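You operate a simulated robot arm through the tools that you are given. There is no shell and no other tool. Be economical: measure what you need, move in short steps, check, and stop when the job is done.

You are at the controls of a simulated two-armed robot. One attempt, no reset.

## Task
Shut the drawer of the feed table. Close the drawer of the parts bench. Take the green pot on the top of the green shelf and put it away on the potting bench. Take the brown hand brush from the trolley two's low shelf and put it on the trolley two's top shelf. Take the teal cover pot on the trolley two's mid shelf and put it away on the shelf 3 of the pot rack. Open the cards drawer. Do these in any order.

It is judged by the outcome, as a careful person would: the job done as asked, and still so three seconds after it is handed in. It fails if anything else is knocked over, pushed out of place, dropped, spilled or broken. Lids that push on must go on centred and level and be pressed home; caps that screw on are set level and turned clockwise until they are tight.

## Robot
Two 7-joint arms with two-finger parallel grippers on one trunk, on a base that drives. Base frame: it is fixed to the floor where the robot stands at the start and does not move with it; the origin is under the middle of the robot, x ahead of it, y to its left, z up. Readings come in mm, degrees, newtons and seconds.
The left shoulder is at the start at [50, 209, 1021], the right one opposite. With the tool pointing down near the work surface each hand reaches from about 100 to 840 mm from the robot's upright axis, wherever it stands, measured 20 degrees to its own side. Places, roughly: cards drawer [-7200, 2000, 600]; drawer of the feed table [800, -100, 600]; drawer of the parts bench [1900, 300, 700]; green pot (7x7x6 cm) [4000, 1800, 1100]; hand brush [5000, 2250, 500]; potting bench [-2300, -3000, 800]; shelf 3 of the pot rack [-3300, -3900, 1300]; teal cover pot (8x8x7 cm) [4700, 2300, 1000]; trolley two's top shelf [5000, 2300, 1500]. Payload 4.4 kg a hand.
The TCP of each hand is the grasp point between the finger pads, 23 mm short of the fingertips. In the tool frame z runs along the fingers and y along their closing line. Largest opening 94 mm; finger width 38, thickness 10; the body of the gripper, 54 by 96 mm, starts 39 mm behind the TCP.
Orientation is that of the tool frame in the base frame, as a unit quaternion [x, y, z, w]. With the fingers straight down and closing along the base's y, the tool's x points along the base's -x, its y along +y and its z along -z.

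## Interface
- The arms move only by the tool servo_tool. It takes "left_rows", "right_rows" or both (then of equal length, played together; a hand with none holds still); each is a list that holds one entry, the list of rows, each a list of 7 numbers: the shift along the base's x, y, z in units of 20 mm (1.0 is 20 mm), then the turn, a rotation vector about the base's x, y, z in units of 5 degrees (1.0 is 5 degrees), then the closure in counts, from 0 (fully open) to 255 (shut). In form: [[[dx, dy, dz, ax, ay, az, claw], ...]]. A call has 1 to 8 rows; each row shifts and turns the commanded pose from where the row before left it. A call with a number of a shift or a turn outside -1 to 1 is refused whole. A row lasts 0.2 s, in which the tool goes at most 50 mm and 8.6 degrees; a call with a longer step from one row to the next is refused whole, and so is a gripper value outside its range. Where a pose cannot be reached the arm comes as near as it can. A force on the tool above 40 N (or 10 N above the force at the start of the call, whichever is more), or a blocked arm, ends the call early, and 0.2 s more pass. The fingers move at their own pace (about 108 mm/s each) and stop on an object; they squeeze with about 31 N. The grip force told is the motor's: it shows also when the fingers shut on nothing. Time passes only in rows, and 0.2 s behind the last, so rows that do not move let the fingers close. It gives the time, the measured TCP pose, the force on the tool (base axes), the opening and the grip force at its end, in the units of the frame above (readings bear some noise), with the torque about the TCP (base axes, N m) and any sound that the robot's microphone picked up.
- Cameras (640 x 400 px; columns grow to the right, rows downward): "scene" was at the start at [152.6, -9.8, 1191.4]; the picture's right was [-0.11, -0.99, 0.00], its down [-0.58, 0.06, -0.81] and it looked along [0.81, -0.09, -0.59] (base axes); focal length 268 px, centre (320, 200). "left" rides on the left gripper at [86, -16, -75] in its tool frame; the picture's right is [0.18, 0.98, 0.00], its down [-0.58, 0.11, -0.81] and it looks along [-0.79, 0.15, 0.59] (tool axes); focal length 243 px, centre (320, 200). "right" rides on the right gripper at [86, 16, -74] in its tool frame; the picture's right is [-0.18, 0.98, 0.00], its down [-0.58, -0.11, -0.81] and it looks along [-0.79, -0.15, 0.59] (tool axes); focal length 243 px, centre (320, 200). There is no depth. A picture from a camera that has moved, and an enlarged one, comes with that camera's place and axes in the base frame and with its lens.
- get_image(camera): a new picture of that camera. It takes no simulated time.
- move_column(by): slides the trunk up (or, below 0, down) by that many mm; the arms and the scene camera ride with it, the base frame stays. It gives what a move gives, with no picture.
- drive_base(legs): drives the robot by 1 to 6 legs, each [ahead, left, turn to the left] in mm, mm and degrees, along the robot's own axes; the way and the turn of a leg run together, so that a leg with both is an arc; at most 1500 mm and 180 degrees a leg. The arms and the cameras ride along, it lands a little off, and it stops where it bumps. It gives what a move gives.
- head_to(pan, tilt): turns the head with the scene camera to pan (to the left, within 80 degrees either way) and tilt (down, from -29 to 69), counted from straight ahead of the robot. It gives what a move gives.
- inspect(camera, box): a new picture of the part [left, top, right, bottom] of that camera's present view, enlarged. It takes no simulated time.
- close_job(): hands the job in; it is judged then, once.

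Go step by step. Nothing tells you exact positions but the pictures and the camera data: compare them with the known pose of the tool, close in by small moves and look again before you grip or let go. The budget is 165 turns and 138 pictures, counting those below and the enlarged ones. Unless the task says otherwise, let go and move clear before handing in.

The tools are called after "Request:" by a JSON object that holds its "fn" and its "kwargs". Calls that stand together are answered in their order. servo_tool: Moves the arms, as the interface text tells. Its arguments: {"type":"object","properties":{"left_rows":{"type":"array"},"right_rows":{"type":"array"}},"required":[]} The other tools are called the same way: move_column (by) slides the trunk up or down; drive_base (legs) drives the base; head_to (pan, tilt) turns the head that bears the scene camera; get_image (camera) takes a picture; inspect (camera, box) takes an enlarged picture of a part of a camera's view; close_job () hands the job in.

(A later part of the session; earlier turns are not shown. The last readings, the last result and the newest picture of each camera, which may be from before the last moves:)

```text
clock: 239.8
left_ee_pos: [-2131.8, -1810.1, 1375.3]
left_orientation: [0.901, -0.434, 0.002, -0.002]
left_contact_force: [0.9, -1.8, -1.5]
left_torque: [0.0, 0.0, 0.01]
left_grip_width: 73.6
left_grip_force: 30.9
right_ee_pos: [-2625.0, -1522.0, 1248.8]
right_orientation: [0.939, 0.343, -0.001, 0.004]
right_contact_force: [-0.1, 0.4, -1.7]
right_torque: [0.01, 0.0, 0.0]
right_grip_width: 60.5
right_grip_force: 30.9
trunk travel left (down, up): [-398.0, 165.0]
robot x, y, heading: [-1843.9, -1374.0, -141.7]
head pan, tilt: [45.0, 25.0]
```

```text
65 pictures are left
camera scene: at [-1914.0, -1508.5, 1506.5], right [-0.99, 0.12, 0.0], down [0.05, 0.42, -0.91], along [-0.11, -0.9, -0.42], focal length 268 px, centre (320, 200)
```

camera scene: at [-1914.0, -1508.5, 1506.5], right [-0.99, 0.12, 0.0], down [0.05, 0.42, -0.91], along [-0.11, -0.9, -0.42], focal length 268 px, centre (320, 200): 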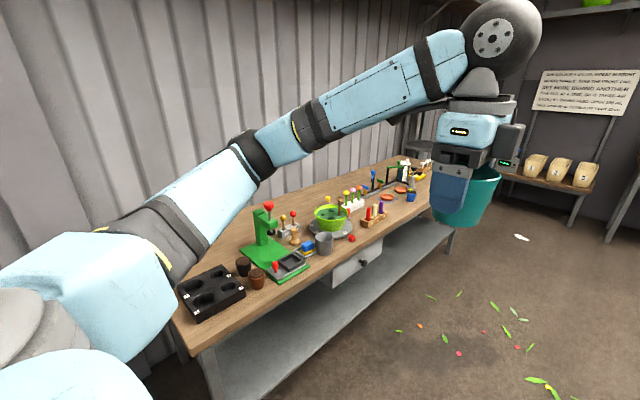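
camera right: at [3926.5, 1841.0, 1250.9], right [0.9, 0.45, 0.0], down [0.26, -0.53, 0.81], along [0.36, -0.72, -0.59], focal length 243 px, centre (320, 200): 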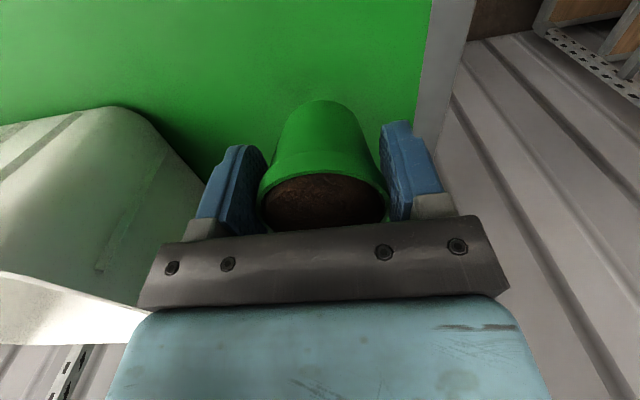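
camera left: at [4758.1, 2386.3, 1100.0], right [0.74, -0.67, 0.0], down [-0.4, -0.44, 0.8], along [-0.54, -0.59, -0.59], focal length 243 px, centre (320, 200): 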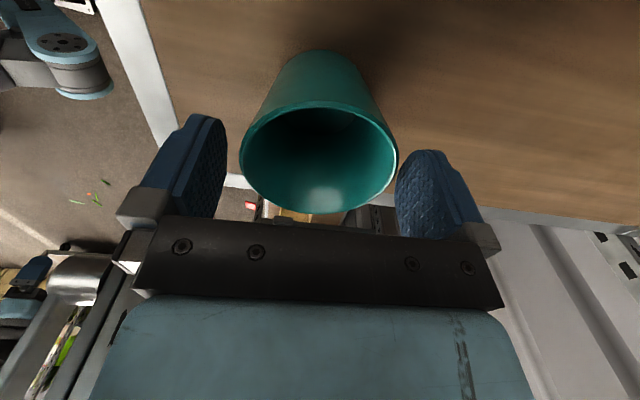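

This is the potting bench, with tools across its middle. I turn to face it and look for a free place.

Request:
{"fn": "drive_base", "kwargs": {"legs": [[300, -60, 0], [0, 0, 88]]}}

Request:
{"fn": "head_to", "kwargs": {"pan": -5, "tilt": 35}}

Request:
{"fn": "get_image", "kwargs": {"camera": "scene"}}

```text
clock: 245.6
left_ee_pos: [-1690.9, -1808.1, 1375.2]
left_orientation: [0.949, 0.316, 0.0, -0.003]
left_contact_force: [-0.3, -0.2, -2.1]
left_torque: [0.01, -0.01, -0.04]
left_grip_width: 73.3
left_grip_force: 31.1
right_ee_pos: [-1995.5, -2291.5, 1248.5]
right_orientation: [0.435, 0.9, 0.001, 0.003]
right_contact_force: [0.3, 0.3, -0.6]
right_torque: [0.0, 0.0, 0.02]
right_grip_width: 61.0
right_grip_force: 30.7
trunk travel left (down, up): [-398.0, 165.0]
robot x, y, heading: [-2117.3, -1513.0, -53.5]
head pan, tilt: [45.0, 25.0]
```

```text
clock: 246.8
left_ee_pos: [-1692.1, -1808.2, 1375.5]
left_orientation: [0.949, 0.315, 0.0, -0.004]
left_contact_force: [0.0, -0.1, -1.4]
left_torque: [0.02, 0.01, 0.03]
left_grip_width: 73.5
left_grip_force: 31.3
right_ee_pos: [-1995.6, -2291.1, 1249.9]
right_orientation: [0.435, 0.9, 0.0, 0.003]
right_contact_force: [-0.5, -0.7, -0.4]
right_torque: [0.01, 0.05, 0.01]
right_grip_width: 61.0
right_grip_force: 30.7
trunk travel left (down, up): [-398.0, 165.0]
robot x, y, heading: [-2118.4, -1508.7, -53.7]
head pan, tilt: [-5.0, 35.0]
```

```text
64 pictures are left
camera scene: at [-2033.1, -1640.7, 1490.7], right [-0.85, -0.52, 0.0], down [-0.3, 0.49, -0.82], along [0.43, -0.7, -0.57], focal length 268 px, centre (320, 200)
```

scene: 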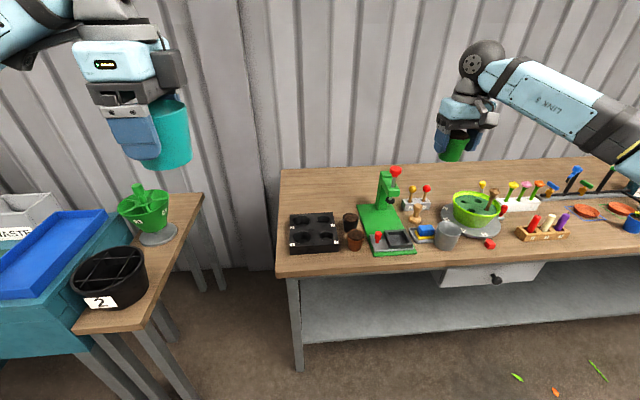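

There is a free patch on the bench behind the black tray. I shape the arms (teal pot higher, green pot reaching in), then drive over it.

Request:
{"fn": "servo_tool", "kwargs": {"left_rows": [[[0, 0, 1, 0, 0, 0, 255], [0, 0, 1, 0, 0, 0, 255], [0, 0, 1, 0, 0, 0, 255], [0, 0, 1, 0, 0, 0, 255], [0, 0, 1, 0, 0, 0, 255], [0, 0, 1, 0, 0, 0, 255], [0, 0, 1, 0, 0, 0, 255], [0, 0, 1, 0, 0, 0, 255]]], "right_rows": [[[0.59, 0.05, 0, 0, 0, 0, 255], [0.59, 0.05, 0, 0, 0, 0, 255], [0.59, 0.05, 0, 0, 0, 0, 255], [0.59, 0.05, 0, 0, 0, 0, 255], [0.59, 0.05, 0, 0, 0, 0, 255], [0.59, 0.05, 0, 0, 0, 0, 255], [0.59, 0.05, 0, 0, 0, 0, 255], [0.59, 0.05, 0, 0, 0, 0, 255]]]}}

Request:
{"fn": "drive_base", "kwargs": {"legs": [[0, 200, 0], [320, 0, 0]]}}

Request:
{"fn": "move_column", "kwargs": {"by": -280}}

Request:
{"fn": "head_to", "kwargs": {"pan": -20, "tilt": 35}}

Request:
{"fn": "get_image", "kwargs": {"camera": "scene"}}

Request:
{"fn": "get_image", "kwargs": {"camera": "right"}}

```text
clock: 248.6
left_ee_pos: [-1691.8, -1807.2, 1534.1]
left_orientation: [0.949, 0.316, 0.0, -0.003]
left_contact_force: [0.2, 0.0, -2.7]
left_torque: [-0.02, -0.04, -0.01]
left_grip_width: 73.6
left_grip_force: 30.8
right_ee_pos: [-1901.0, -2281.3, 1249.4]
right_orientation: [0.435, 0.901, 0.0, 0.004]
right_contact_force: [-0.6, 0.3, -1.0]
right_torque: [0.0, -0.04, 0.01]
right_grip_width: 60.7
right_grip_force: 30.8
trunk travel left (down, up): [-398.0, 165.0]
robot x, y, heading: [-2119.4, -1509.7, -53.5]
head pan, tilt: [-5.0, 35.0]
```

```text
clock: 252.7
left_ee_pos: [-1344.1, -1941.7, 1533.8]
left_orientation: [0.95, 0.313, 0.0, -0.002]
left_contact_force: [0.2, -0.7, -2.1]
left_torque: [-0.01, -0.01, -0.01]
left_grip_width: 73.7
left_grip_force: 31.0
right_ee_pos: [-1556.0, -2415.9, 1248.8]
right_orientation: [0.436, 0.9, 0.001, 0.004]
right_contact_force: [0.6, -0.2, -1.0]
right_torque: [0.0, -0.02, 0.03]
right_grip_width: 60.9
right_grip_force: 30.3
trunk travel left (down, up): [-398.0, 165.0]
robot x, y, heading: [-1768.8, -1647.6, -53.7]
head pan, tilt: [-5.0, 35.0]
```

```text
clock: 255.6
left_ee_pos: [-1344.4, -1942.5, 1253.9]
left_orientation: [0.949, 0.314, 0.0, -0.003]
left_contact_force: [0.0, -0.3, -0.7]
left_torque: [-0.01, 0.01, 0.01]
left_grip_width: 73.7
left_grip_force: 31.5
right_ee_pos: [-1553.9, -2416.8, 968.9]
right_orientation: [0.436, 0.9, 0.001, 0.004]
right_contact_force: [0.6, -0.3, -1.2]
right_torque: [0.03, 0.03, -0.01]
right_grip_width: 60.7
right_grip_force: 30.9
trunk travel left (down, up): [-118.0, 445.0]
robot x, y, heading: [-1765.9, -1638.9, -53.9]
head pan, tilt: [-5.0, 35.0]
```

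```text
clock: 256.3
left_ee_pos: [-1344.5, -1942.1, 1254.9]
left_orientation: [0.95, 0.314, 0.0, -0.003]
left_contact_force: [-0.5, 0.2, -2.1]
left_torque: [-0.02, 0.0, 0.01]
left_grip_width: 73.5
left_grip_force: 31.1
right_ee_pos: [-1554.1, -2416.9, 967.2]
right_orientation: [0.437, 0.9, 0.001, 0.003]
right_contact_force: [-0.2, -0.2, -0.5]
right_torque: [0.02, 0.03, 0.0]
right_grip_width: 60.9
right_grip_force: 31.0
trunk travel left (down, up): [-118.0, 445.0]
robot x, y, heading: [-1767.0, -1646.5, -53.6]
head pan, tilt: [-20.0, 35.0]
```

```text
63 pictures are left
camera scene: at [-1705.5, -1783.8, 1210.7], right [-0.96, -0.28, 0.0], down [-0.16, 0.55, -0.82], along [0.23, -0.79, -0.57], focal length 268 px, centre (320, 200)
```

scene: 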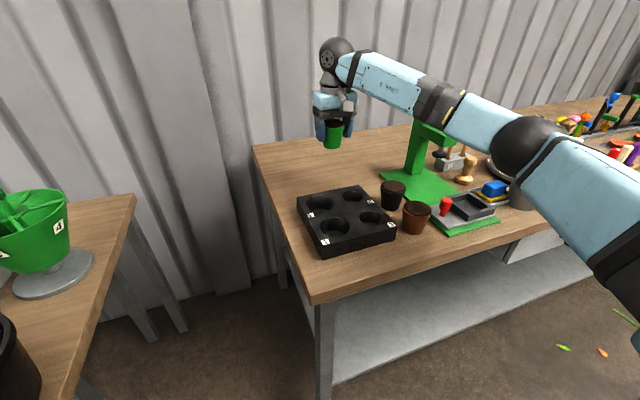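

```text
62 pictures are left
camera right: at [-1596.1, -2338.6, 1043.7], right [0.89, 0.46, 0.01], down [0.27, -0.52, 0.81], along [0.38, -0.72, -0.59], focal length 243 px, centre (320, 200)
```

right: 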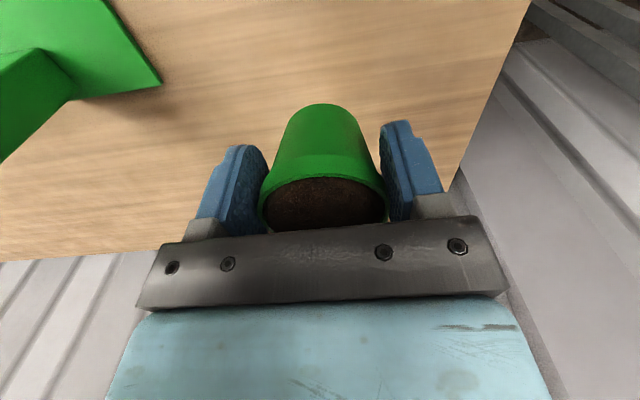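

Gap to the tray is a bit small; I go 45 mm further in and lower near the surface.

Request:
{"fn": "drive_base", "kwargs": {"legs": [[45, 0, 0]]}}

Request:
{"fn": "move_column", "kwargs": {"by": -95}}

Request:
{"fn": "inspect", "kwargs": {"camera": "scene", "box": [240, 70, 480, 220]}}

```text
clock: 257.2
left_ee_pos: [-1316.1, -1980.2, 1252.8]
left_orientation: [0.949, 0.315, 0.0, -0.004]
left_contact_force: [0.1, 0.0, -2.5]
left_torque: [-0.01, 0.05, 0.0]
left_grip_width: 73.5
left_grip_force: 30.9
right_ee_pos: [-1527.4, -2453.8, 967.7]
right_orientation: [0.436, 0.9, 0.002, 0.003]
right_contact_force: [0.2, -0.2, -0.7]
right_torque: [0.02, 0.03, 0.02]
right_grip_width: 60.7
right_grip_force: 31.1
trunk travel left (down, up): [-118.0, 445.0]
robot x, y, heading: [-1740.4, -1678.8, -53.5]
head pan, tilt: [-20.0, 35.0]
```

```text
clock: 258.5
left_ee_pos: [-1318.0, -1978.1, 1157.9]
left_orientation: [0.949, 0.315, 0.0, -0.003]
left_contact_force: [0.2, -0.1, -0.3]
left_torque: [0.0, -0.02, 0.01]
left_grip_width: 73.5
left_grip_force: 31.0
right_ee_pos: [-1527.4, -2451.7, 873.3]
right_orientation: [0.436, 0.9, 0.002, 0.004]
right_contact_force: [-0.5, 0.2, -0.6]
right_torque: [0.04, 0.01, -0.01]
right_grip_width: 61.0
right_grip_force: 31.2
trunk travel left (down, up): [-23.0, 540.0]
robot x, y, heading: [-1746.5, -1682.4, -53.8]
head pan, tilt: [-20.0, 35.0]
```

```text
2.67 times, centred on (360, 145) of scene
camera zoom: at [-1679.1, -1819.6, 1115.8], right [-0.96, -0.28, 0.0], down [-0.16, 0.55, -0.82], along [0.23, -0.79, -0.57], focal length 715 px, centre (213, 347)
```

zoom: 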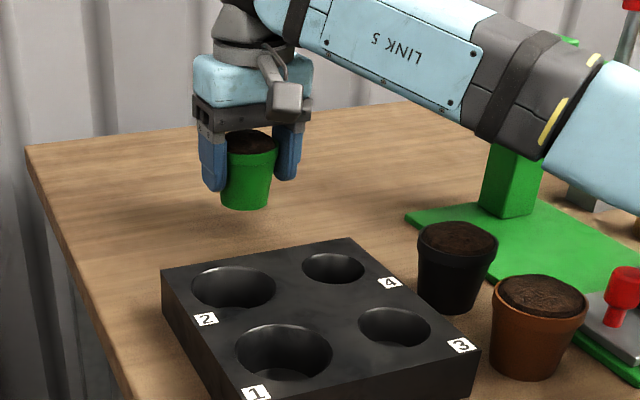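

Request:
{"fn": "servo_tool", "kwargs": {"right_rows": [[[0, 0, -0.25, 0, 0, 0, 255], [0, 0, -0.25, 0, 0, 0, 255], [0, 0, -0.25, 0, 0, 0, 255], [0, 0, -0.25, 0, 0, 0, 255]]]}}

Request:
{"fn": "inspect", "kwargs": {"camera": "scene", "box": [240, 70, 480, 220]}}

```text
clock: 259.5
left_ee_pos: [-1314.9, -1978.1, 1159.1]
left_orientation: [0.949, 0.315, -0.001, -0.003]
left_contact_force: [0.5, -0.4, -1.1]
left_torque: [0.04, 0.02, 0.01]
left_grip_width: 73.5
left_grip_force: 30.6
right_ee_pos: [-1528.4, -2451.4, 852.1]
right_orientation: [0.436, 0.9, 0.002, 0.003]
right_contact_force: [0.3, 0.1, -1.4]
right_torque: [-0.03, 0.01, 0.02]
right_grip_width: 60.8
right_grip_force: 31.4
trunk travel left (down, up): [-23.0, 540.0]
robot x, y, heading: [-1741.4, -1681.0, -53.7]
head pan, tilt: [-20.0, 35.0]
```

```text
2.67 times, centred on (360, 145) of scene
camera zoom: at [-1678.9, -1819.9, 1115.7], right [-0.96, -0.28, 0.0], down [-0.16, 0.55, -0.82], along [0.23, -0.79, -0.57], focal length 715 px, centre (213, 347)
```

zoom: 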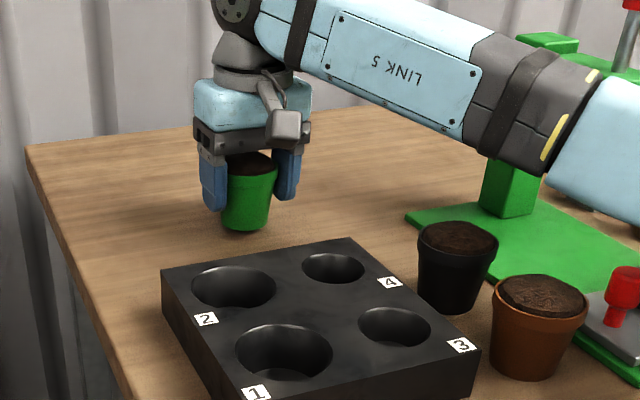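

Request:
{"fn": "servo_tool", "kwargs": {"right_rows": [[[0, 0, -0.15, 0, 0, 0, 255], [0, 0, -0.15, 0, 0, 0, 255]]]}}

Request:
{"fn": "servo_tool", "kwargs": {"right_rows": [[[0, 0, -0.12, 0, 0, 0, 255], [0, 0, -0.12, 0, 0, 0, 255]]]}}

Request:
{"fn": "inspect", "kwargs": {"camera": "scene", "box": [280, 100, 400, 175]}}

```text
clock: 260.1
left_ee_pos: [-1317.3, -1978.7, 1159.0]
left_orientation: [0.949, 0.315, -0.001, -0.004]
left_contact_force: [0.6, 0.5, -1.5]
left_torque: [0.04, -0.02, -0.02]
left_grip_width: 73.3
left_grip_force: 30.5
right_ee_pos: [-1528.6, -2452.1, 847.1]
right_orientation: [0.436, 0.9, 0.0, 0.003]
right_contact_force: [-0.2, 0.4, -0.8]
right_torque: [0.01, 0.06, 0.0]
right_grip_width: 60.9
right_grip_force: 31.2
trunk travel left (down, up): [-23.0, 540.0]
robot x, y, heading: [-1739.4, -1684.3, -53.7]
head pan, tilt: [-20.0, 35.0]
```

```text
clock: 260.7
left_ee_pos: [-1318.1, -1976.9, 1157.9]
left_orientation: [0.949, 0.315, 0.001, -0.003]
left_contact_force: [-0.6, 0.1, -1.9]
left_torque: [-0.01, 0.01, -0.02]
left_grip_width: 73.8
left_grip_force: 31.2
right_ee_pos: [-1528.0, -2451.9, 844.6]
right_orientation: [0.437, 0.9, 0.001, 0.005]
right_contact_force: [-1.1, -4.4, 10.9]
right_torque: [-0.12, 0.19, 0.03]
right_grip_width: 60.9
right_grip_force: 30.9
trunk travel left (down, up): [-23.0, 540.0]
robot x, y, heading: [-1744.0, -1681.4, -53.7]
head pan, tilt: [-20.0, 35.0]
```

```text
5.33 times, centred on (340, 138) of scene
camera zoom: at [-1679.3, -1819.0, 1116.1], right [-0.96, -0.28, 0.0], down [-0.16, 0.55, -0.82], along [0.23, -0.79, -0.57], focal length 1431 px, centre (213, 533)
```

zoom: 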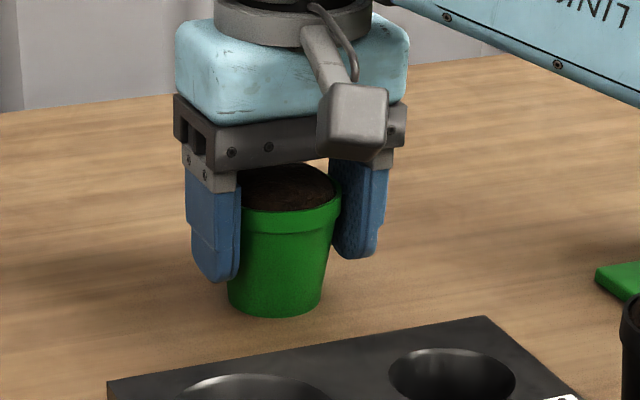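

Pot touches the bench. I release, lift straight up and back off.

Request:
{"fn": "servo_tool", "kwargs": {"right_rows": [[[0, 0, 0.05, 0, 0, 0, 255], [0, 0, 0, 0, 0, 0, 0], [0, 0, 0, 0, 0, 0, 0], [0, 0, 0.5, 0, 0, 0, 0], [0, 0, 0.9, 0, 0, 0, 0], [0, 0, 1, 0, 0, 0, 0], [0, 0, 1, 0, 0, 0, 0], [0, 0, 1, 0, 0, 0, 0]]]}}

Request:
{"fn": "inspect", "kwargs": {"camera": "scene", "box": [240, 70, 480, 220]}}

Request:
{"fn": "move_column", "kwargs": {"by": 340}}

Request:
{"fn": "drive_base", "kwargs": {"legs": [[-500, 0, 0]]}}

Request:
{"fn": "head_to", "kwargs": {"pan": -60, "tilt": 15}}

Request:
{"fn": "get_image", "kwargs": {"camera": "scene"}}

```text
clock: 262.5
left_ee_pos: [-1317.2, -1978.3, 1160.0]
left_orientation: [0.949, 0.314, 0.001, -0.003]
left_contact_force: [0.6, 0.2, -1.4]
left_torque: [-0.04, 0.0, -0.01]
left_grip_width: 73.7
left_grip_force: 31.3
right_ee_pos: [-1527.7, -2451.6, 933.1]
right_orientation: [0.436, 0.9, 0.001, 0.003]
right_contact_force: [-0.6, 0.5, -0.2]
right_torque: [-0.01, 0.01, 0.04]
right_grip_width: 94.0
right_grip_force: 0.1
trunk travel left (down, up): [-23.0, 540.0]
robot x, y, heading: [-1741.6, -1682.3, -53.7]
head pan, tilt: [-20.0, 35.0]
```

```text
2.67 times, centred on (360, 145) of scene
camera zoom: at [-1679.0, -1819.4, 1115.8], right [-0.96, -0.28, 0.0], down [-0.16, 0.55, -0.82], along [0.23, -0.79, -0.57], focal length 715 px, centre (213, 347)
```

zoom: 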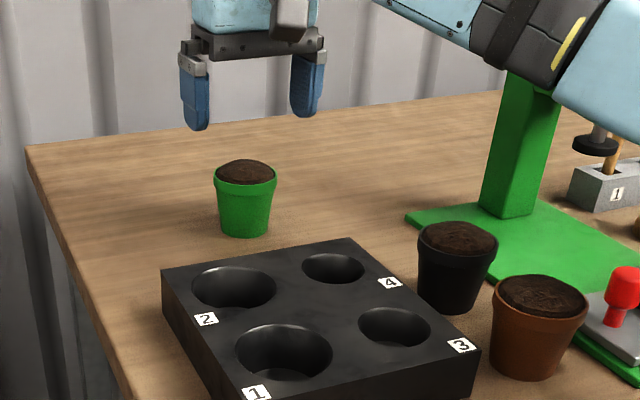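

```text
clock: 265.9
left_ee_pos: [-1317.1, -1977.6, 1499.0]
left_orientation: [0.949, 0.315, -0.001, -0.003]
left_contact_force: [-0.4, -0.6, -1.7]
left_torque: [-0.03, 0.0, -0.01]
left_grip_width: 73.6
left_grip_force: 31.4
right_ee_pos: [-1527.6, -2452.4, 1272.1]
right_orientation: [0.436, 0.9, 0.001, 0.004]
right_contact_force: [-0.5, 0.0, -0.1]
right_torque: [0.01, 0.02, -0.03]
right_grip_width: 94.1
right_grip_force: 0.0
trunk travel left (down, up): [-363.0, 200.0]
robot x, y, heading: [-1742.6, -1680.5, -53.7]
head pan, tilt: [-20.0, 35.0]
```

```text
clock: 268.8
left_ee_pos: [-1611.0, -1578.0, 1498.1]
left_orientation: [0.949, 0.314, 0.0, -0.003]
left_contact_force: [0.6, -0.1, -2.1]
left_torque: [-0.01, 0.01, 0.03]
left_grip_width: 73.5
left_grip_force: 31.0
right_ee_pos: [-1823.5, -2050.4, 1270.6]
right_orientation: [0.438, 0.899, 0.001, 0.004]
right_contact_force: [0.3, 0.8, 0.0]
right_torque: [0.02, 0.0, -0.02]
right_grip_width: 94.0
right_grip_force: 0.1
trunk travel left (down, up): [-363.0, 200.0]
robot x, y, heading: [-2038.4, -1277.2, -53.8]
head pan, tilt: [-20.0, 35.0]
```

```text
clock: 269.9
left_ee_pos: [-1611.9, -1578.6, 1497.9]
left_orientation: [0.949, 0.314, 0.0, -0.004]
left_contact_force: [-0.2, 0.8, -2.5]
left_torque: [-0.01, 0.03, -0.02]
left_grip_width: 73.7
left_grip_force: 30.9
right_ee_pos: [-1824.0, -2050.5, 1271.0]
right_orientation: [0.438, 0.899, 0.001, 0.003]
right_contact_force: [0.6, 0.1, -0.2]
right_torque: [-0.02, -0.01, -0.01]
right_grip_width: 93.9
right_grip_force: 0.1
trunk travel left (down, up): [-363.0, 200.0]
robot x, y, heading: [-2035.5, -1279.1, -53.8]
head pan, tilt: [-60.0, 15.0]
```

```text
57 pictures are left
camera scene: at [-2035.8, -1418.8, 1487.7], right [-0.91, 0.4, 0.0], down [0.1, 0.24, -0.97], along [-0.39, -0.88, -0.26], focal length 268 px, centre (320, 200)
```

scene: 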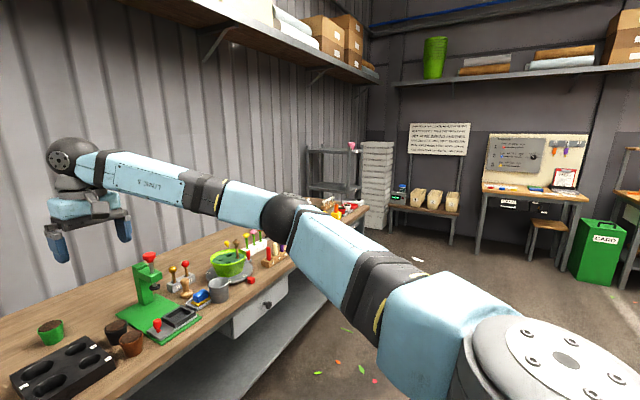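

Green pot is on the bench. The pot rack stands past the bench's far end; I zoom on it.

Request:
{"fn": "inspect", "kwargs": {"camera": "scene", "box": [280, 120, 400, 220]}}

```text
4.00 times, centred on (340, 170) of scene
camera zoom: at [-2035.8, -1418.8, 1487.7], right [-0.91, 0.4, 0.0], down [0.1, 0.24, -0.97], along [-0.39, -0.88, -0.26], focal length 1073 px, centre (240, 320)
```

zoom: 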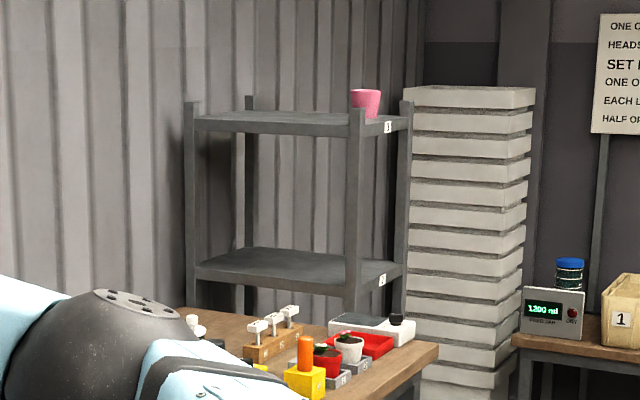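

Shelf 3 is the rack's top shelf (z≈1290), with a pink pot on its front-left corner. I draw the right hand back, extend the left, and drive along to face the rack.

Request:
{"fn": "servo_tool", "kwargs": {"left_rows": [[[0.6, -0.8, 0, 0, 0, 0, 255], [0.6, -0.8, 0, 0, 0, 0, 255], [0.6, -0.8, 0, 0, 0, 0, 255], [0.6, -0.8, 0, 0, 0, 0, 255], [0.6, -0.8, 0, 0, 0, 0, 255], [0.6, -0.8, 0, 0, 0, 0, 255], [0.6, -0.8, 0, 0, 0, 0, 255], [0.6, -0.8, 0, 0, 0, 0, 255]]], "right_rows": [[[-0.6, 0.8, 0, 0, 0, 0, 0], [-0.6, 0.8, 0, 0, 0, 0, 0], [-0.6, 0.8, 0, 0, 0, 0, 0], [-0.6, 0.8, 0, 0, 0, 0, 0], [-0.6, 0.8, 0, 0, 0, 0, 0], [-0.6, 0.8, 0, 0, 0, 0, 0], [-0.6, 0.8, 0, 0, 0, 0, 0], [-0.6, 0.8, 0, 0, 0, 0, 0]]]}}

Request:
{"fn": "servo_tool", "kwargs": {"right_rows": [[[-0.6, 0.8, 0, 0, 0, 0, 0], [-0.6, 0.8, 0, 0, 0, 0, 0], [-0.6, 0.8, 0, 0, 0, 0, 0], [-0.6, 0.8, 0, 0, 0, 0, 0], [-0.6, 0.8, 0, 0, 0, 0, 0], [-0.6, 0.8, 0, 0, 0, 0, 0], [-0.6, 0.8, 0, 0, 0, 0, 0]]]}}

Request:
{"fn": "drive_base", "kwargs": {"legs": [[0, -1400, 0], [0, -1300, 0]]}}

Request:
{"fn": "head_to", "kwargs": {"pan": 0, "tilt": 20}}

Request:
{"fn": "get_image", "kwargs": {"camera": "scene"}}

```text
clock: 271.7
left_ee_pos: [-1517.7, -1706.9, 1498.1]
left_orientation: [0.95, 0.313, 0.001, -0.004]
left_contact_force: [1.2, 0.3, -2.2]
left_torque: [-0.01, -0.03, 0.02]
left_grip_width: 73.6
left_grip_force: 31.3
right_ee_pos: [-1921.4, -1921.7, 1272.3]
right_orientation: [0.438, 0.899, 0.001, 0.002]
right_contact_force: [0.2, -0.7, -0.1]
right_torque: [-0.02, 0.0, -0.01]
right_grip_width: 93.8
right_grip_force: 0.0
trunk travel left (down, up): [-363.0, 200.0]
robot x, y, heading: [-2036.8, -1279.4, -54.0]
head pan, tilt: [-60.0, 15.0]
```

```text
clock: 273.3
left_ee_pos: [-1516.5, -1705.3, 1498.5]
left_orientation: [0.95, 0.314, 0.0, -0.003]
left_contact_force: [-0.4, -0.1, -1.5]
left_torque: [-0.03, 0.05, 0.02]
left_grip_width: 73.6
left_grip_force: 30.7
right_ee_pos: [-2003.4, -1809.8, 1272.7]
right_orientation: [0.438, 0.899, 0.001, 0.003]
right_contact_force: [-0.1, 1.1, -0.4]
right_torque: [0.0, -0.01, 0.01]
right_grip_width: 94.1
right_grip_force: 0.0
trunk travel left (down, up): [-363.0, 200.0]
robot x, y, heading: [-2033.8, -1278.3, -53.7]
head pan, tilt: [-60.0, 15.0]
```

```text
clock: 297.0
left_ee_pos: [-3707.7, -3315.4, 1497.6]
left_orientation: [0.952, 0.306, -0.001, -0.003]
left_contact_force: [0.2, -0.3, -1.8]
left_torque: [0.01, 0.0, -0.02]
left_grip_width: 73.6
left_grip_force: 30.9
right_ee_pos: [-4198.5, -3413.0, 1271.4]
right_orientation: [0.444, 0.896, 0.001, 0.004]
right_contact_force: [-0.9, -0.3, -0.9]
right_torque: [0.03, 0.01, -0.04]
right_grip_width: 94.0
right_grip_force: 0.0
trunk travel left (down, up): [-363.0, 200.0]
robot x, y, heading: [-4222.9, -2879.6, -54.9]
head pan, tilt: [-60.0, 15.0]
```

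```text
clock: 298.3
left_ee_pos: [-3708.3, -3315.5, 1497.3]
left_orientation: [0.952, 0.306, 0.0, -0.004]
left_contact_force: [-0.2, -0.6, -2.1]
left_torque: [-0.02, 0.01, -0.02]
left_grip_width: 73.8
left_grip_force: 31.2
right_ee_pos: [-4198.3, -3413.0, 1271.3]
right_orientation: [0.444, 0.896, 0.0, 0.003]
right_contact_force: [-0.3, -1.1, 0.0]
right_torque: [0.0, 0.05, 0.01]
right_grip_width: 93.8
right_grip_force: 0.0
trunk travel left (down, up): [-363.0, 200.0]
robot x, y, heading: [-4219.8, -2880.7, -55.0]
head pan, tilt: [0.0, 20.0]
```

```text
55 pictures are left
camera scene: at [-4130.1, -3010.6, 1479.6], right [-0.82, -0.58, 0.0], down [-0.2, 0.28, -0.94], along [0.54, -0.77, -0.34], focal length 268 px, centre (320, 200)
```

scene: 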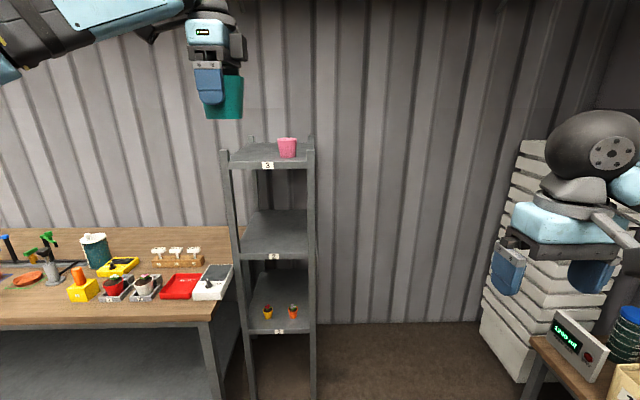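

The rack is straight ahead; shelf 3 has a pink pot at its front right, and the back left is free. I straighten and drive in with the teal pot held high.

Request:
{"fn": "drive_base", "kwargs": {"legs": [[0, 0, 2], [540, 0, 0]]}}

Request:
{"fn": "head_to", "kwargs": {"pan": 15, "tilt": 20}}

Request:
{"fn": "get_image", "kwargs": {"camera": "scene"}}

Request:
{"fn": "get_image", "kwargs": {"camera": "left"}}

```text
clock: 301.8
left_ee_pos: [-3370.2, -3730.6, 1497.5]
left_orientation: [0.947, 0.32, 0.0, -0.002]
left_contact_force: [-0.1, 0.5, -0.9]
left_torque: [0.05, 0.02, -0.03]
left_grip_width: 73.7
left_grip_force: 30.9
right_ee_pos: [-3857.7, -3842.7, 1272.4]
right_orientation: [0.432, 0.902, 0.001, 0.003]
right_contact_force: [0.3, 0.2, 0.3]
right_torque: [0.01, 0.0, -0.04]
right_grip_width: 94.1
right_grip_force: 0.1
trunk travel left (down, up): [-363.0, 200.0]
robot x, y, heading: [-3898.8, -3315.1, -53.2]
head pan, tilt: [0.0, 20.0]
```

```text
clock: 302.6
left_ee_pos: [-3369.7, -3732.4, 1497.8]
left_orientation: [0.948, 0.319, 0.0, -0.004]
left_contact_force: [0.2, -1.0, -2.4]
left_torque: [0.0, -0.02, 0.0]
left_grip_width: 73.7
left_grip_force: 31.0
right_ee_pos: [-3856.5, -3844.5, 1272.0]
right_orientation: [0.432, 0.902, 0.001, 0.004]
right_contact_force: [-0.2, 0.4, -0.2]
right_torque: [0.0, 0.0, -0.02]
right_grip_width: 93.7
right_grip_force: 0.1
trunk travel left (down, up): [-363.0, 200.0]
robot x, y, heading: [-3892.9, -3309.3, -53.3]
head pan, tilt: [15.0, 20.0]
```

```text
54 pictures are left
camera scene: at [-3782.8, -3423.6, 1479.5], right [-0.62, -0.79, 0.0], down [-0.27, 0.21, -0.94], along [0.74, -0.58, -0.34], focal length 268 px, centre (320, 200)
```

scene: 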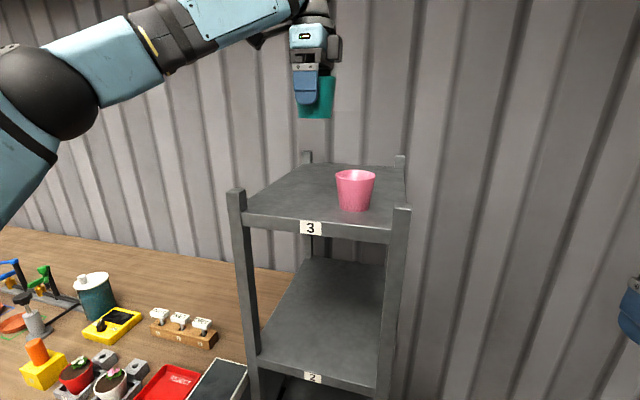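

```text
53 pictures are left
camera left: at [-3311.3, -3667.3, 1573.0], right [0.74, -0.67, -0.01], down [-0.4, -0.44, 0.8], along [-0.54, -0.59, -0.59], focal length 243 px, centre (320, 200)
```

left: 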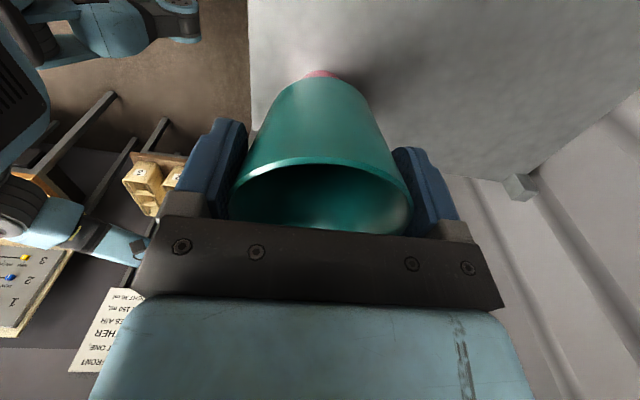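

Request:
{"fn": "drive_base", "kwargs": {"legs": [[135, 5, 0]]}}

Request:
{"fn": "move_column", "kwargs": {"by": -110}}

Request:
{"fn": "get_image", "kwargs": {"camera": "scene"}}

```text
clock: 303.9
left_ee_pos: [-3286.1, -3834.7, 1498.4]
left_orientation: [0.948, 0.319, 0.0, -0.002]
left_contact_force: [-1.1, 1.1, -1.7]
left_torque: [0.02, 0.0, 0.0]
left_grip_width: 73.8
left_grip_force: 30.7
right_ee_pos: [-3772.3, -3947.8, 1271.8]
right_orientation: [0.432, 0.902, 0.001, 0.004]
right_contact_force: [0.2, -0.3, -0.8]
right_torque: [-0.01, -0.03, -0.02]
right_grip_width: 93.8
right_grip_force: 0.0
trunk travel left (down, up): [-363.0, 200.0]
robot x, y, heading: [-3813.9, -3415.1, -53.2]
head pan, tilt: [15.0, 20.0]
```

```text
clock: 305.3
left_ee_pos: [-3285.2, -3835.3, 1388.9]
left_orientation: [0.947, 0.32, 0.0, -0.002]
left_contact_force: [-0.2, 0.5, -1.6]
left_torque: [-0.02, -0.01, 0.0]
left_grip_width: 73.6
left_grip_force: 31.1
right_ee_pos: [-3771.7, -3948.3, 1161.7]
right_orientation: [0.431, 0.902, 0.001, 0.003]
right_contact_force: [0.4, 0.3, 0.3]
right_torque: [-0.02, -0.03, 0.01]
right_grip_width: 94.3
right_grip_force: 0.0
trunk travel left (down, up): [-253.0, 310.0]
robot x, y, heading: [-3808.9, -3414.7, -52.8]
head pan, tilt: [15.0, 20.0]
```

```text
52 pictures are left
camera scene: at [-3698.4, -3527.6, 1369.7], right [-0.62, -0.79, 0.0], down [-0.27, 0.21, -0.94], along [0.74, -0.58, -0.34], focal length 268 px, centre (320, 200)
```

scene: 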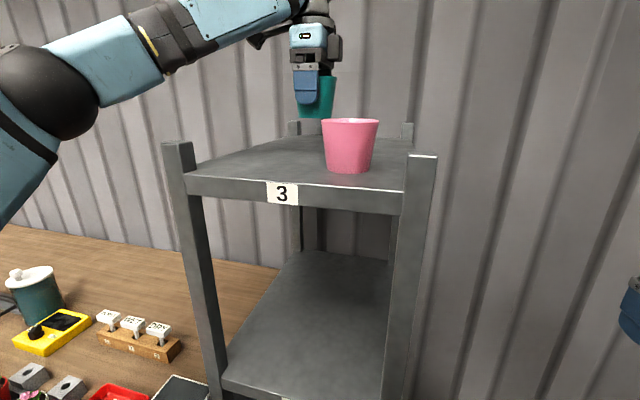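

Request:
{"fn": "servo_tool", "kwargs": {"left_rows": [[[0, 0, -0.5, 0, 0, 0, 255], [0, 0, -0.5, 0, 0, 0, 255], [0, 0, -0.5, 0, 0, 0, 255]]]}}

Request:
{"fn": "inspect", "kwargs": {"camera": "scene", "box": [240, 60, 440, 185]}}

```text
clock: 306.1
left_ee_pos: [-3283.0, -3836.1, 1357.5]
left_orientation: [0.947, 0.32, 0.0, -0.003]
left_contact_force: [-0.4, -0.7, -1.7]
left_torque: [0.02, -0.02, -0.04]
left_grip_width: 73.6
left_grip_force: 31.4
right_ee_pos: [-3771.7, -3949.3, 1161.4]
right_orientation: [0.431, 0.902, 0.001, 0.003]
right_contact_force: [0.1, 0.4, 0.6]
right_torque: [0.0, 0.04, -0.01]
right_grip_width: 94.0
right_grip_force: 0.0
trunk travel left (down, up): [-253.0, 310.0]
robot x, y, heading: [-3807.6, -3418.8, -53.1]
head pan, tilt: [15.0, 20.0]
```

```text
3.20 times, centred on (340, 122) of scene
camera zoom: at [-3697.8, -3528.1, 1369.5], right [-0.62, -0.79, 0.0], down [-0.27, 0.21, -0.94], along [0.74, -0.58, -0.34], focal length 858 px, centre (256, 448)
```

zoom: 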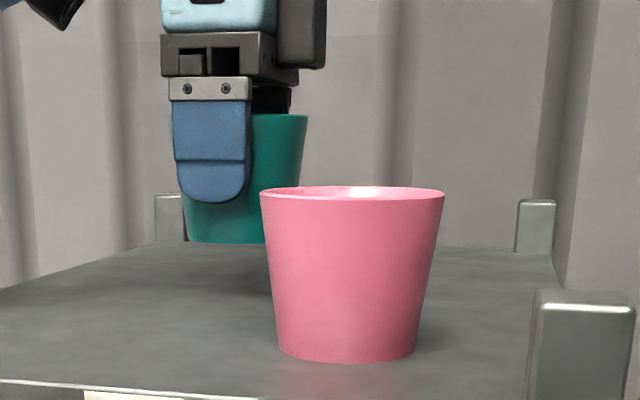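

Request:
{"fn": "servo_tool", "kwargs": {"left_rows": [[[0, 0, -0.2, 0, 0, 0, 255], [0, 0, -0.2, 0, 0, 0, 255]]]}}

Request:
{"fn": "servo_tool", "kwargs": {"left_rows": [[[0, 0, -0.2, 0, 0, 0, 255], [0, 0, -0.15, 0, 0, 0, 255]]]}}

Request:
{"fn": "inspect", "kwargs": {"camera": "scene", "box": [240, 60, 440, 185]}}

```text
clock: 306.7
left_ee_pos: [-3284.7, -3834.7, 1348.7]
left_orientation: [0.948, 0.319, 0.0, -0.003]
left_contact_force: [-0.2, -0.3, -0.8]
left_torque: [-0.04, 0.0, -0.01]
left_grip_width: 73.6
left_grip_force: 30.7
right_ee_pos: [-3772.0, -3947.8, 1161.9]
right_orientation: [0.431, 0.902, 0.001, 0.003]
right_contact_force: [-0.4, 0.1, 0.4]
right_torque: [-0.01, 0.0, 0.0]
right_grip_width: 94.1
right_grip_force: 0.1
trunk travel left (down, up): [-253.0, 310.0]
robot x, y, heading: [-3812.2, -3417.6, -53.0]
head pan, tilt: [15.0, 20.0]
```

```text
clock: 307.3
left_ee_pos: [-3285.1, -3836.9, 1344.0]
left_orientation: [0.947, 0.32, 0.0, -0.003]
left_contact_force: [-0.1, -0.3, -1.8]
left_torque: [-0.01, 0.01, -0.02]
left_grip_width: 73.5
left_grip_force: 30.4
right_ee_pos: [-3771.5, -3948.0, 1161.4]
right_orientation: [0.431, 0.902, 0.002, 0.003]
right_contact_force: [0.3, 0.2, -0.3]
right_torque: [0.02, -0.01, 0.01]
right_grip_width: 94.0
right_grip_force: 0.0
trunk travel left (down, up): [-253.0, 310.0]
robot x, y, heading: [-3809.0, -3414.9, -53.3]
head pan, tilt: [15.0, 20.0]
```

```text
3.20 times, centred on (340, 122) of scene
camera zoom: at [-3698.2, -3527.9, 1369.6], right [-0.62, -0.79, 0.0], down [-0.27, 0.21, -0.94], along [0.74, -0.58, -0.34], focal length 858 px, centre (256, 448)
```

zoom: 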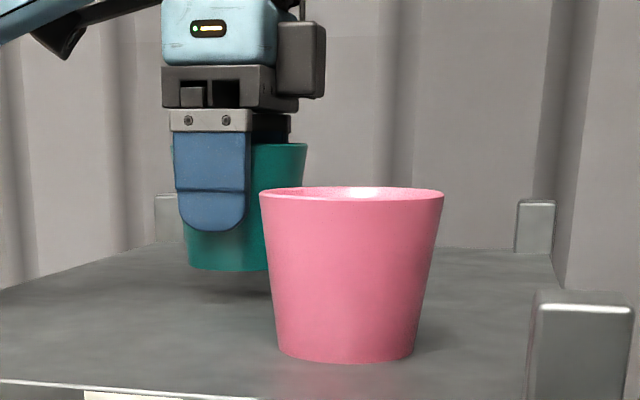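

Still a small gap; I continue in tiny steps until contact.

Request:
{"fn": "servo_tool", "kwargs": {"left_rows": [[[0, 0, -0.15, 0, 0, 0, 255], [0, 0, -0.15, 0, 0, 0, 255]]]}}

Request:
{"fn": "servo_tool", "kwargs": {"left_rows": [[[0, 0, -0.12, 0, 0, 0, 255], [0, 0, -0.1, 0, 0, 0, 255]]]}}

Request:
{"fn": "inspect", "kwargs": {"camera": "scene", "box": [240, 60, 440, 185]}}

```text
clock: 307.9
left_ee_pos: [-3284.4, -3835.7, 1336.7]
left_orientation: [0.947, 0.32, 0.0, -0.002]
left_contact_force: [0.2, -0.1, -1.8]
left_torque: [0.02, -0.03, -0.02]
left_grip_width: 73.5
left_grip_force: 31.5
right_ee_pos: [-3772.6, -3948.0, 1161.8]
right_orientation: [0.432, 0.902, 0.001, 0.004]
right_contact_force: [-0.9, 0.4, 0.3]
right_torque: [-0.01, -0.02, 0.02]
right_grip_width: 94.0
right_grip_force: 0.0
trunk travel left (down, up): [-253.0, 310.0]
robot x, y, heading: [-3812.0, -3417.4, -52.8]
head pan, tilt: [15.0, 20.0]
```

```text
clock: 308.5
left_ee_pos: [-3286.5, -3835.5, 1332.8]
left_orientation: [0.947, 0.32, 0.0, -0.004]
left_contact_force: [0.2, -0.9, -0.7]
left_torque: [0.03, -0.05, 0.0]
left_grip_width: 73.6
left_grip_force: 31.1
right_ee_pos: [-3771.2, -3948.4, 1160.4]
right_orientation: [0.431, 0.902, 0.001, 0.004]
right_contact_force: [0.0, 0.6, -0.1]
right_torque: [-0.01, -0.01, 0.03]
right_grip_width: 94.0
right_grip_force: 0.0
trunk travel left (down, up): [-253.0, 310.0]
robot x, y, heading: [-3810.7, -3414.2, -53.2]
head pan, tilt: [15.0, 20.0]
```

```text
3.20 times, centred on (340, 122) of scene
camera zoom: at [-3698.2, -3527.9, 1369.6], right [-0.62, -0.79, 0.0], down [-0.27, 0.21, -0.94], along [0.74, -0.58, -0.34], focal length 858 px, centre (256, 448)
```

zoom: 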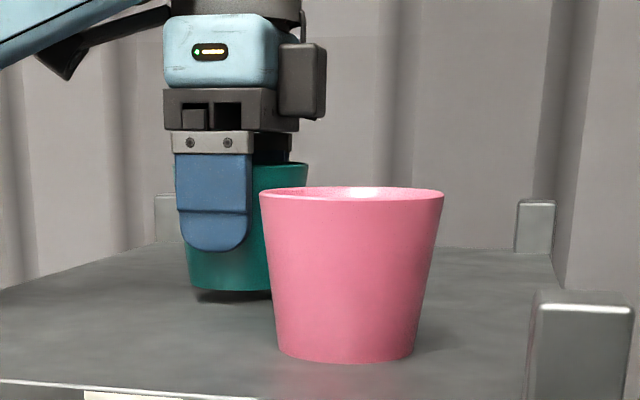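

Request:
{"fn": "servo_tool", "kwargs": {"left_rows": [[[0, 0, -0.15, 0, 0, 0, 255], [0, 0, -0.12, 0, 0, 0, 255]]]}}

Request:
{"fn": "servo_tool", "kwargs": {"left_rows": [[[0, 0, -0.1, 0, 0, 0, 255], [0, 0, -0.1, 0, 0, 0, 255]]]}}

```text
clock: 309.1
left_ee_pos: [-3286.3, -3835.5, 1327.0]
left_orientation: [0.947, 0.32, 0.0, -0.002]
left_contact_force: [-0.1, 0.2, -2.1]
left_torque: [-0.01, -0.01, -0.02]
left_grip_width: 73.4
left_grip_force: 30.9
right_ee_pos: [-3771.1, -3947.6, 1161.6]
right_orientation: [0.431, 0.902, 0.001, 0.004]
right_contact_force: [0.2, 0.0, 0.4]
right_torque: [0.01, 0.02, -0.01]
right_grip_width: 94.0
right_grip_force: 0.0
trunk travel left (down, up): [-253.0, 310.0]
robot x, y, heading: [-3812.1, -3415.5, -53.3]
head pan, tilt: [15.0, 20.0]
```

```text
clock: 309.7
left_ee_pos: [-3285.7, -3835.5, 1324.5]
left_orientation: [0.947, 0.32, 0.001, -0.002]
left_contact_force: [2.9, -2.6, 11.1]
left_torque: [0.14, 0.07, -0.04]
left_grip_width: 73.5
left_grip_force: 31.0
right_ee_pos: [-3770.6, -3949.0, 1163.0]
right_orientation: [0.432, 0.902, 0.002, 0.005]
right_contact_force: [-1.1, -0.4, 0.2]
right_torque: [0.02, -0.03, 0.0]
right_grip_width: 94.0
right_grip_force: 0.0
trunk travel left (down, up): [-253.0, 310.0]
robot x, y, heading: [-3813.6, -3416.1, -53.3]
head pan, tilt: [15.0, 20.0]
```

Contact with the shelf. I release and lift straight up, then check.

Request:
{"fn": "servo_tool", "kwargs": {"left_rows": [[[0, 0, 0.05, 0, 0, 0, 255], [0, 0, 0, 0, 0, 0, 0], [0, 0, 0, 0, 0, 0, 0], [0, 0, 0.5, 0, 0, 0, 0], [0, 0, 0.9, 0, 0, 0, 0], [0, 0, 1, 0, 0, 0, 0], [0, 0, 1, 0, 0, 0, 0], [0, 0, 1, 0, 0, 0, 0]]]}}

Request:
{"fn": "move_column", "kwargs": {"by": 60}}

Request:
{"fn": "drive_base", "kwargs": {"legs": [[-550, 0, 0]]}}

Request:
{"fn": "get_image", "kwargs": {"camera": "scene"}}

```text
clock: 311.5
left_ee_pos: [-3287.3, -3836.1, 1411.5]
left_orientation: [0.947, 0.32, 0.002, -0.003]
left_contact_force: [0.6, 0.0, -0.6]
left_torque: [-0.02, 0.0, 0.01]
left_grip_width: 94.0
left_grip_force: 0.1
right_ee_pos: [-3773.0, -3947.6, 1161.0]
right_orientation: [0.432, 0.902, 0.001, 0.004]
right_contact_force: [0.1, 0.4, -0.4]
right_torque: [-0.04, -0.03, 0.01]
right_grip_width: 94.1
right_grip_force: 0.1
trunk travel left (down, up): [-253.0, 310.0]
robot x, y, heading: [-3811.4, -3419.5, -53.0]
head pan, tilt: [15.0, 20.0]
```

```text
clock: 312.5
left_ee_pos: [-3285.8, -3836.3, 1470.7]
left_orientation: [0.947, 0.32, 0.0, -0.002]
left_contact_force: [0.2, -0.5, 0.4]
left_torque: [0.0, 0.01, -0.01]
left_grip_width: 94.0
left_grip_force: 0.0
right_ee_pos: [-3771.6, -3949.0, 1222.1]
right_orientation: [0.431, 0.902, 0.001, 0.003]
right_contact_force: [-0.5, -0.7, -0.2]
right_torque: [0.02, -0.03, 0.0]
right_grip_width: 94.0
right_grip_force: 0.2
trunk travel left (down, up): [-313.0, 250.0]
robot x, y, heading: [-3812.9, -3414.5, -52.9]
head pan, tilt: [15.0, 20.0]
```

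```text
clock: 315.6
left_ee_pos: [-3614.3, -3403.0, 1470.9]
left_orientation: [0.948, 0.317, 0.0, -0.004]
left_contact_force: [1.0, 0.0, 1.0]
left_torque: [-0.01, -0.02, -0.02]
left_grip_width: 94.0
left_grip_force: 0.0
right_ee_pos: [-4100.2, -3512.4, 1221.7]
right_orientation: [0.435, 0.901, 0.001, 0.003]
right_contact_force: [-0.5, -0.4, 0.0]
right_torque: [-0.02, 0.01, -0.02]
right_grip_width: 94.0
right_grip_force: 0.0
trunk travel left (down, up): [-313.0, 250.0]
robot x, y, heading: [-4134.0, -2981.6, -53.6]
head pan, tilt: [15.0, 20.0]
```

```text
48 pictures are left
camera scene: at [-4024.2, -3092.6, 1429.6], right [-0.62, -0.78, 0.0], down [-0.27, 0.21, -0.94], along [0.74, -0.58, -0.34], focal length 268 px, centre (320, 200)
```

scene: 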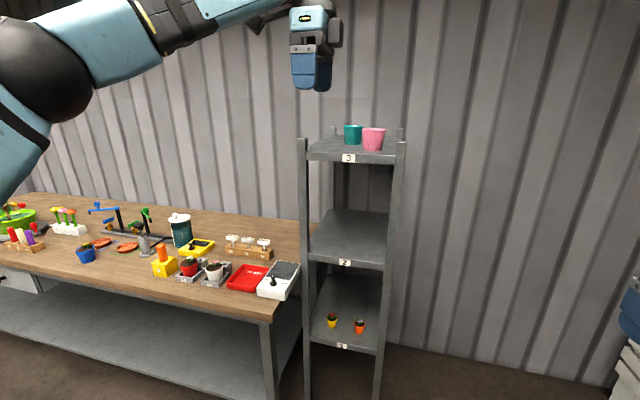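

Teal pot stands on shelf 3. Now the cards drawer: I turn around towards it and look.

Request:
{"fn": "drive_base", "kwargs": {"legs": [[0, 0, 90], [0, 0, 85]]}}

Request:
{"fn": "head_to", "kwargs": {"pan": 0, "tilt": 15}}

Request:
{"fn": "get_image", "kwargs": {"camera": "scene"}}

```text
clock: 323.5
left_ee_pos: [-4607.9, -2503.3, 1470.4]
left_orientation: [-0.266, 0.964, -0.002, 0.0]
left_contact_force: [-0.4, 0.0, -0.3]
left_torque: [-0.01, -0.04, 0.01]
left_grip_width: 93.9
left_grip_force: 0.1
right_ee_pos: [-4113.2, -2447.6, 1220.9]
right_orientation: [0.876, -0.482, -0.003, 0.001]
right_contact_force: [-0.3, -0.1, 0.4]
right_torque: [0.01, 0.01, -0.03]
right_grip_width: 94.2
right_grip_force: 0.0
trunk travel left (down, up): [-313.0, 250.0]
robot x, y, heading: [-4136.1, -2978.9, 120.3]
head pan, tilt: [15.0, 20.0]
```

```text
clock: 324.2
left_ee_pos: [-4608.0, -2503.3, 1469.8]
left_orientation: [-0.266, 0.964, -0.003, -0.001]
left_contact_force: [-0.2, 0.1, 0.2]
left_torque: [0.0, 0.01, 0.03]
left_grip_width: 94.1
left_grip_force: 0.1
right_ee_pos: [-4113.1, -2447.7, 1222.9]
right_orientation: [0.876, -0.482, -0.005, 0.001]
right_contact_force: [-0.2, -0.3, 0.3]
right_torque: [-0.01, 0.02, -0.02]
right_grip_width: 94.0
right_grip_force: 0.0
trunk travel left (down, up): [-313.0, 250.0]
robot x, y, heading: [-4137.6, -2978.2, 120.5]
head pan, tilt: [0.0, 15.0]
```

```text
47 pictures are left
camera scene: at [-4218.6, -2841.7, 1437.7], right [0.86, 0.51, 0.0], down [0.13, -0.22, -0.97], along [-0.49, 0.83, -0.26], focal length 268 px, centre (320, 200)
```

scene: 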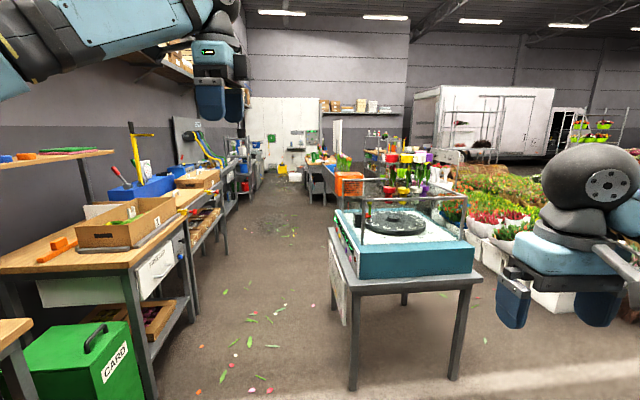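

The aisle runs ahead between the wall benches and a carousel table. I line up with it and drive.

Request:
{"fn": "drive_base", "kwargs": {"legs": [[150, 200, 6.6], [1400, 0, 0], [1000, 0, 0]]}}

Request:
{"fn": "get_image", "kwargs": {"camera": "scene"}}

```text
clock: 338.0
left_ee_pos: [-6364.1, -636.9, 1470.2]
left_orientation: [-0.322, 0.947, -0.002, 0.001]
left_contact_force: [0.4, 0.3, -0.6]
left_torque: [-0.01, -0.03, -0.01]
left_grip_width: 94.0
left_grip_force: 0.1
right_ee_pos: [-5879.5, -524.1, 1222.5]
right_orientation: [0.903, -0.43, -0.004, 0.002]
right_contact_force: [-0.5, -1.3, 1.1]
right_torque: [-0.01, 0.0, -0.03]
right_grip_width: 94.0
right_grip_force: 0.0
trunk travel left (down, up): [-313.0, 250.0]
robot x, y, heading: [-5837.8, -1058.8, 127.2]
head pan, tilt: [0.0, 15.0]
```

```text
46 pictures are left
camera scene: at [-5938.2, -928.6, 1437.8], right [0.8, 0.6, 0.0], down [0.16, -0.21, -0.97], along [-0.58, 0.77, -0.26], focal length 268 px, centre (320, 200)
```

scene: 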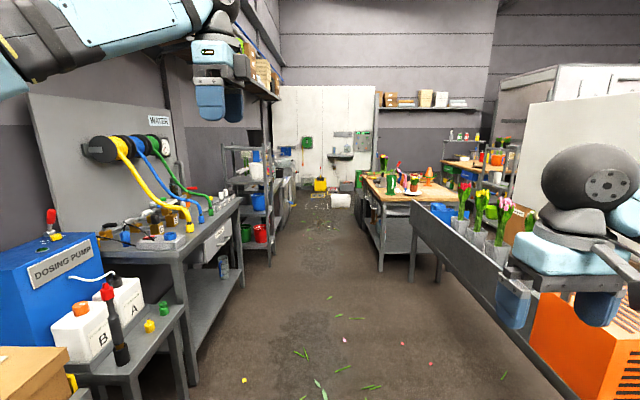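

Request:
{"fn": "inspect", "kwargs": {"camera": "scene", "box": [330, 140, 490, 260]}}

```text
3.33 times, centred on (410, 200) of scene
camera zoom: at [-5938.2, -928.6, 1437.8], right [0.8, 0.6, 0.0], down [0.16, -0.21, -0.97], along [-0.58, 0.77, -0.26], focal length 894 px, centre (20, 200)
```

zoom: 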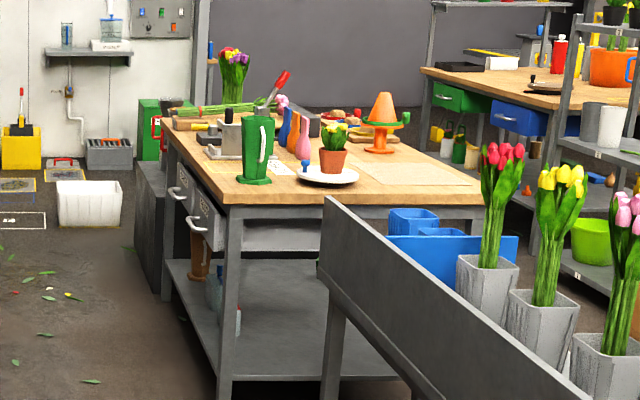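

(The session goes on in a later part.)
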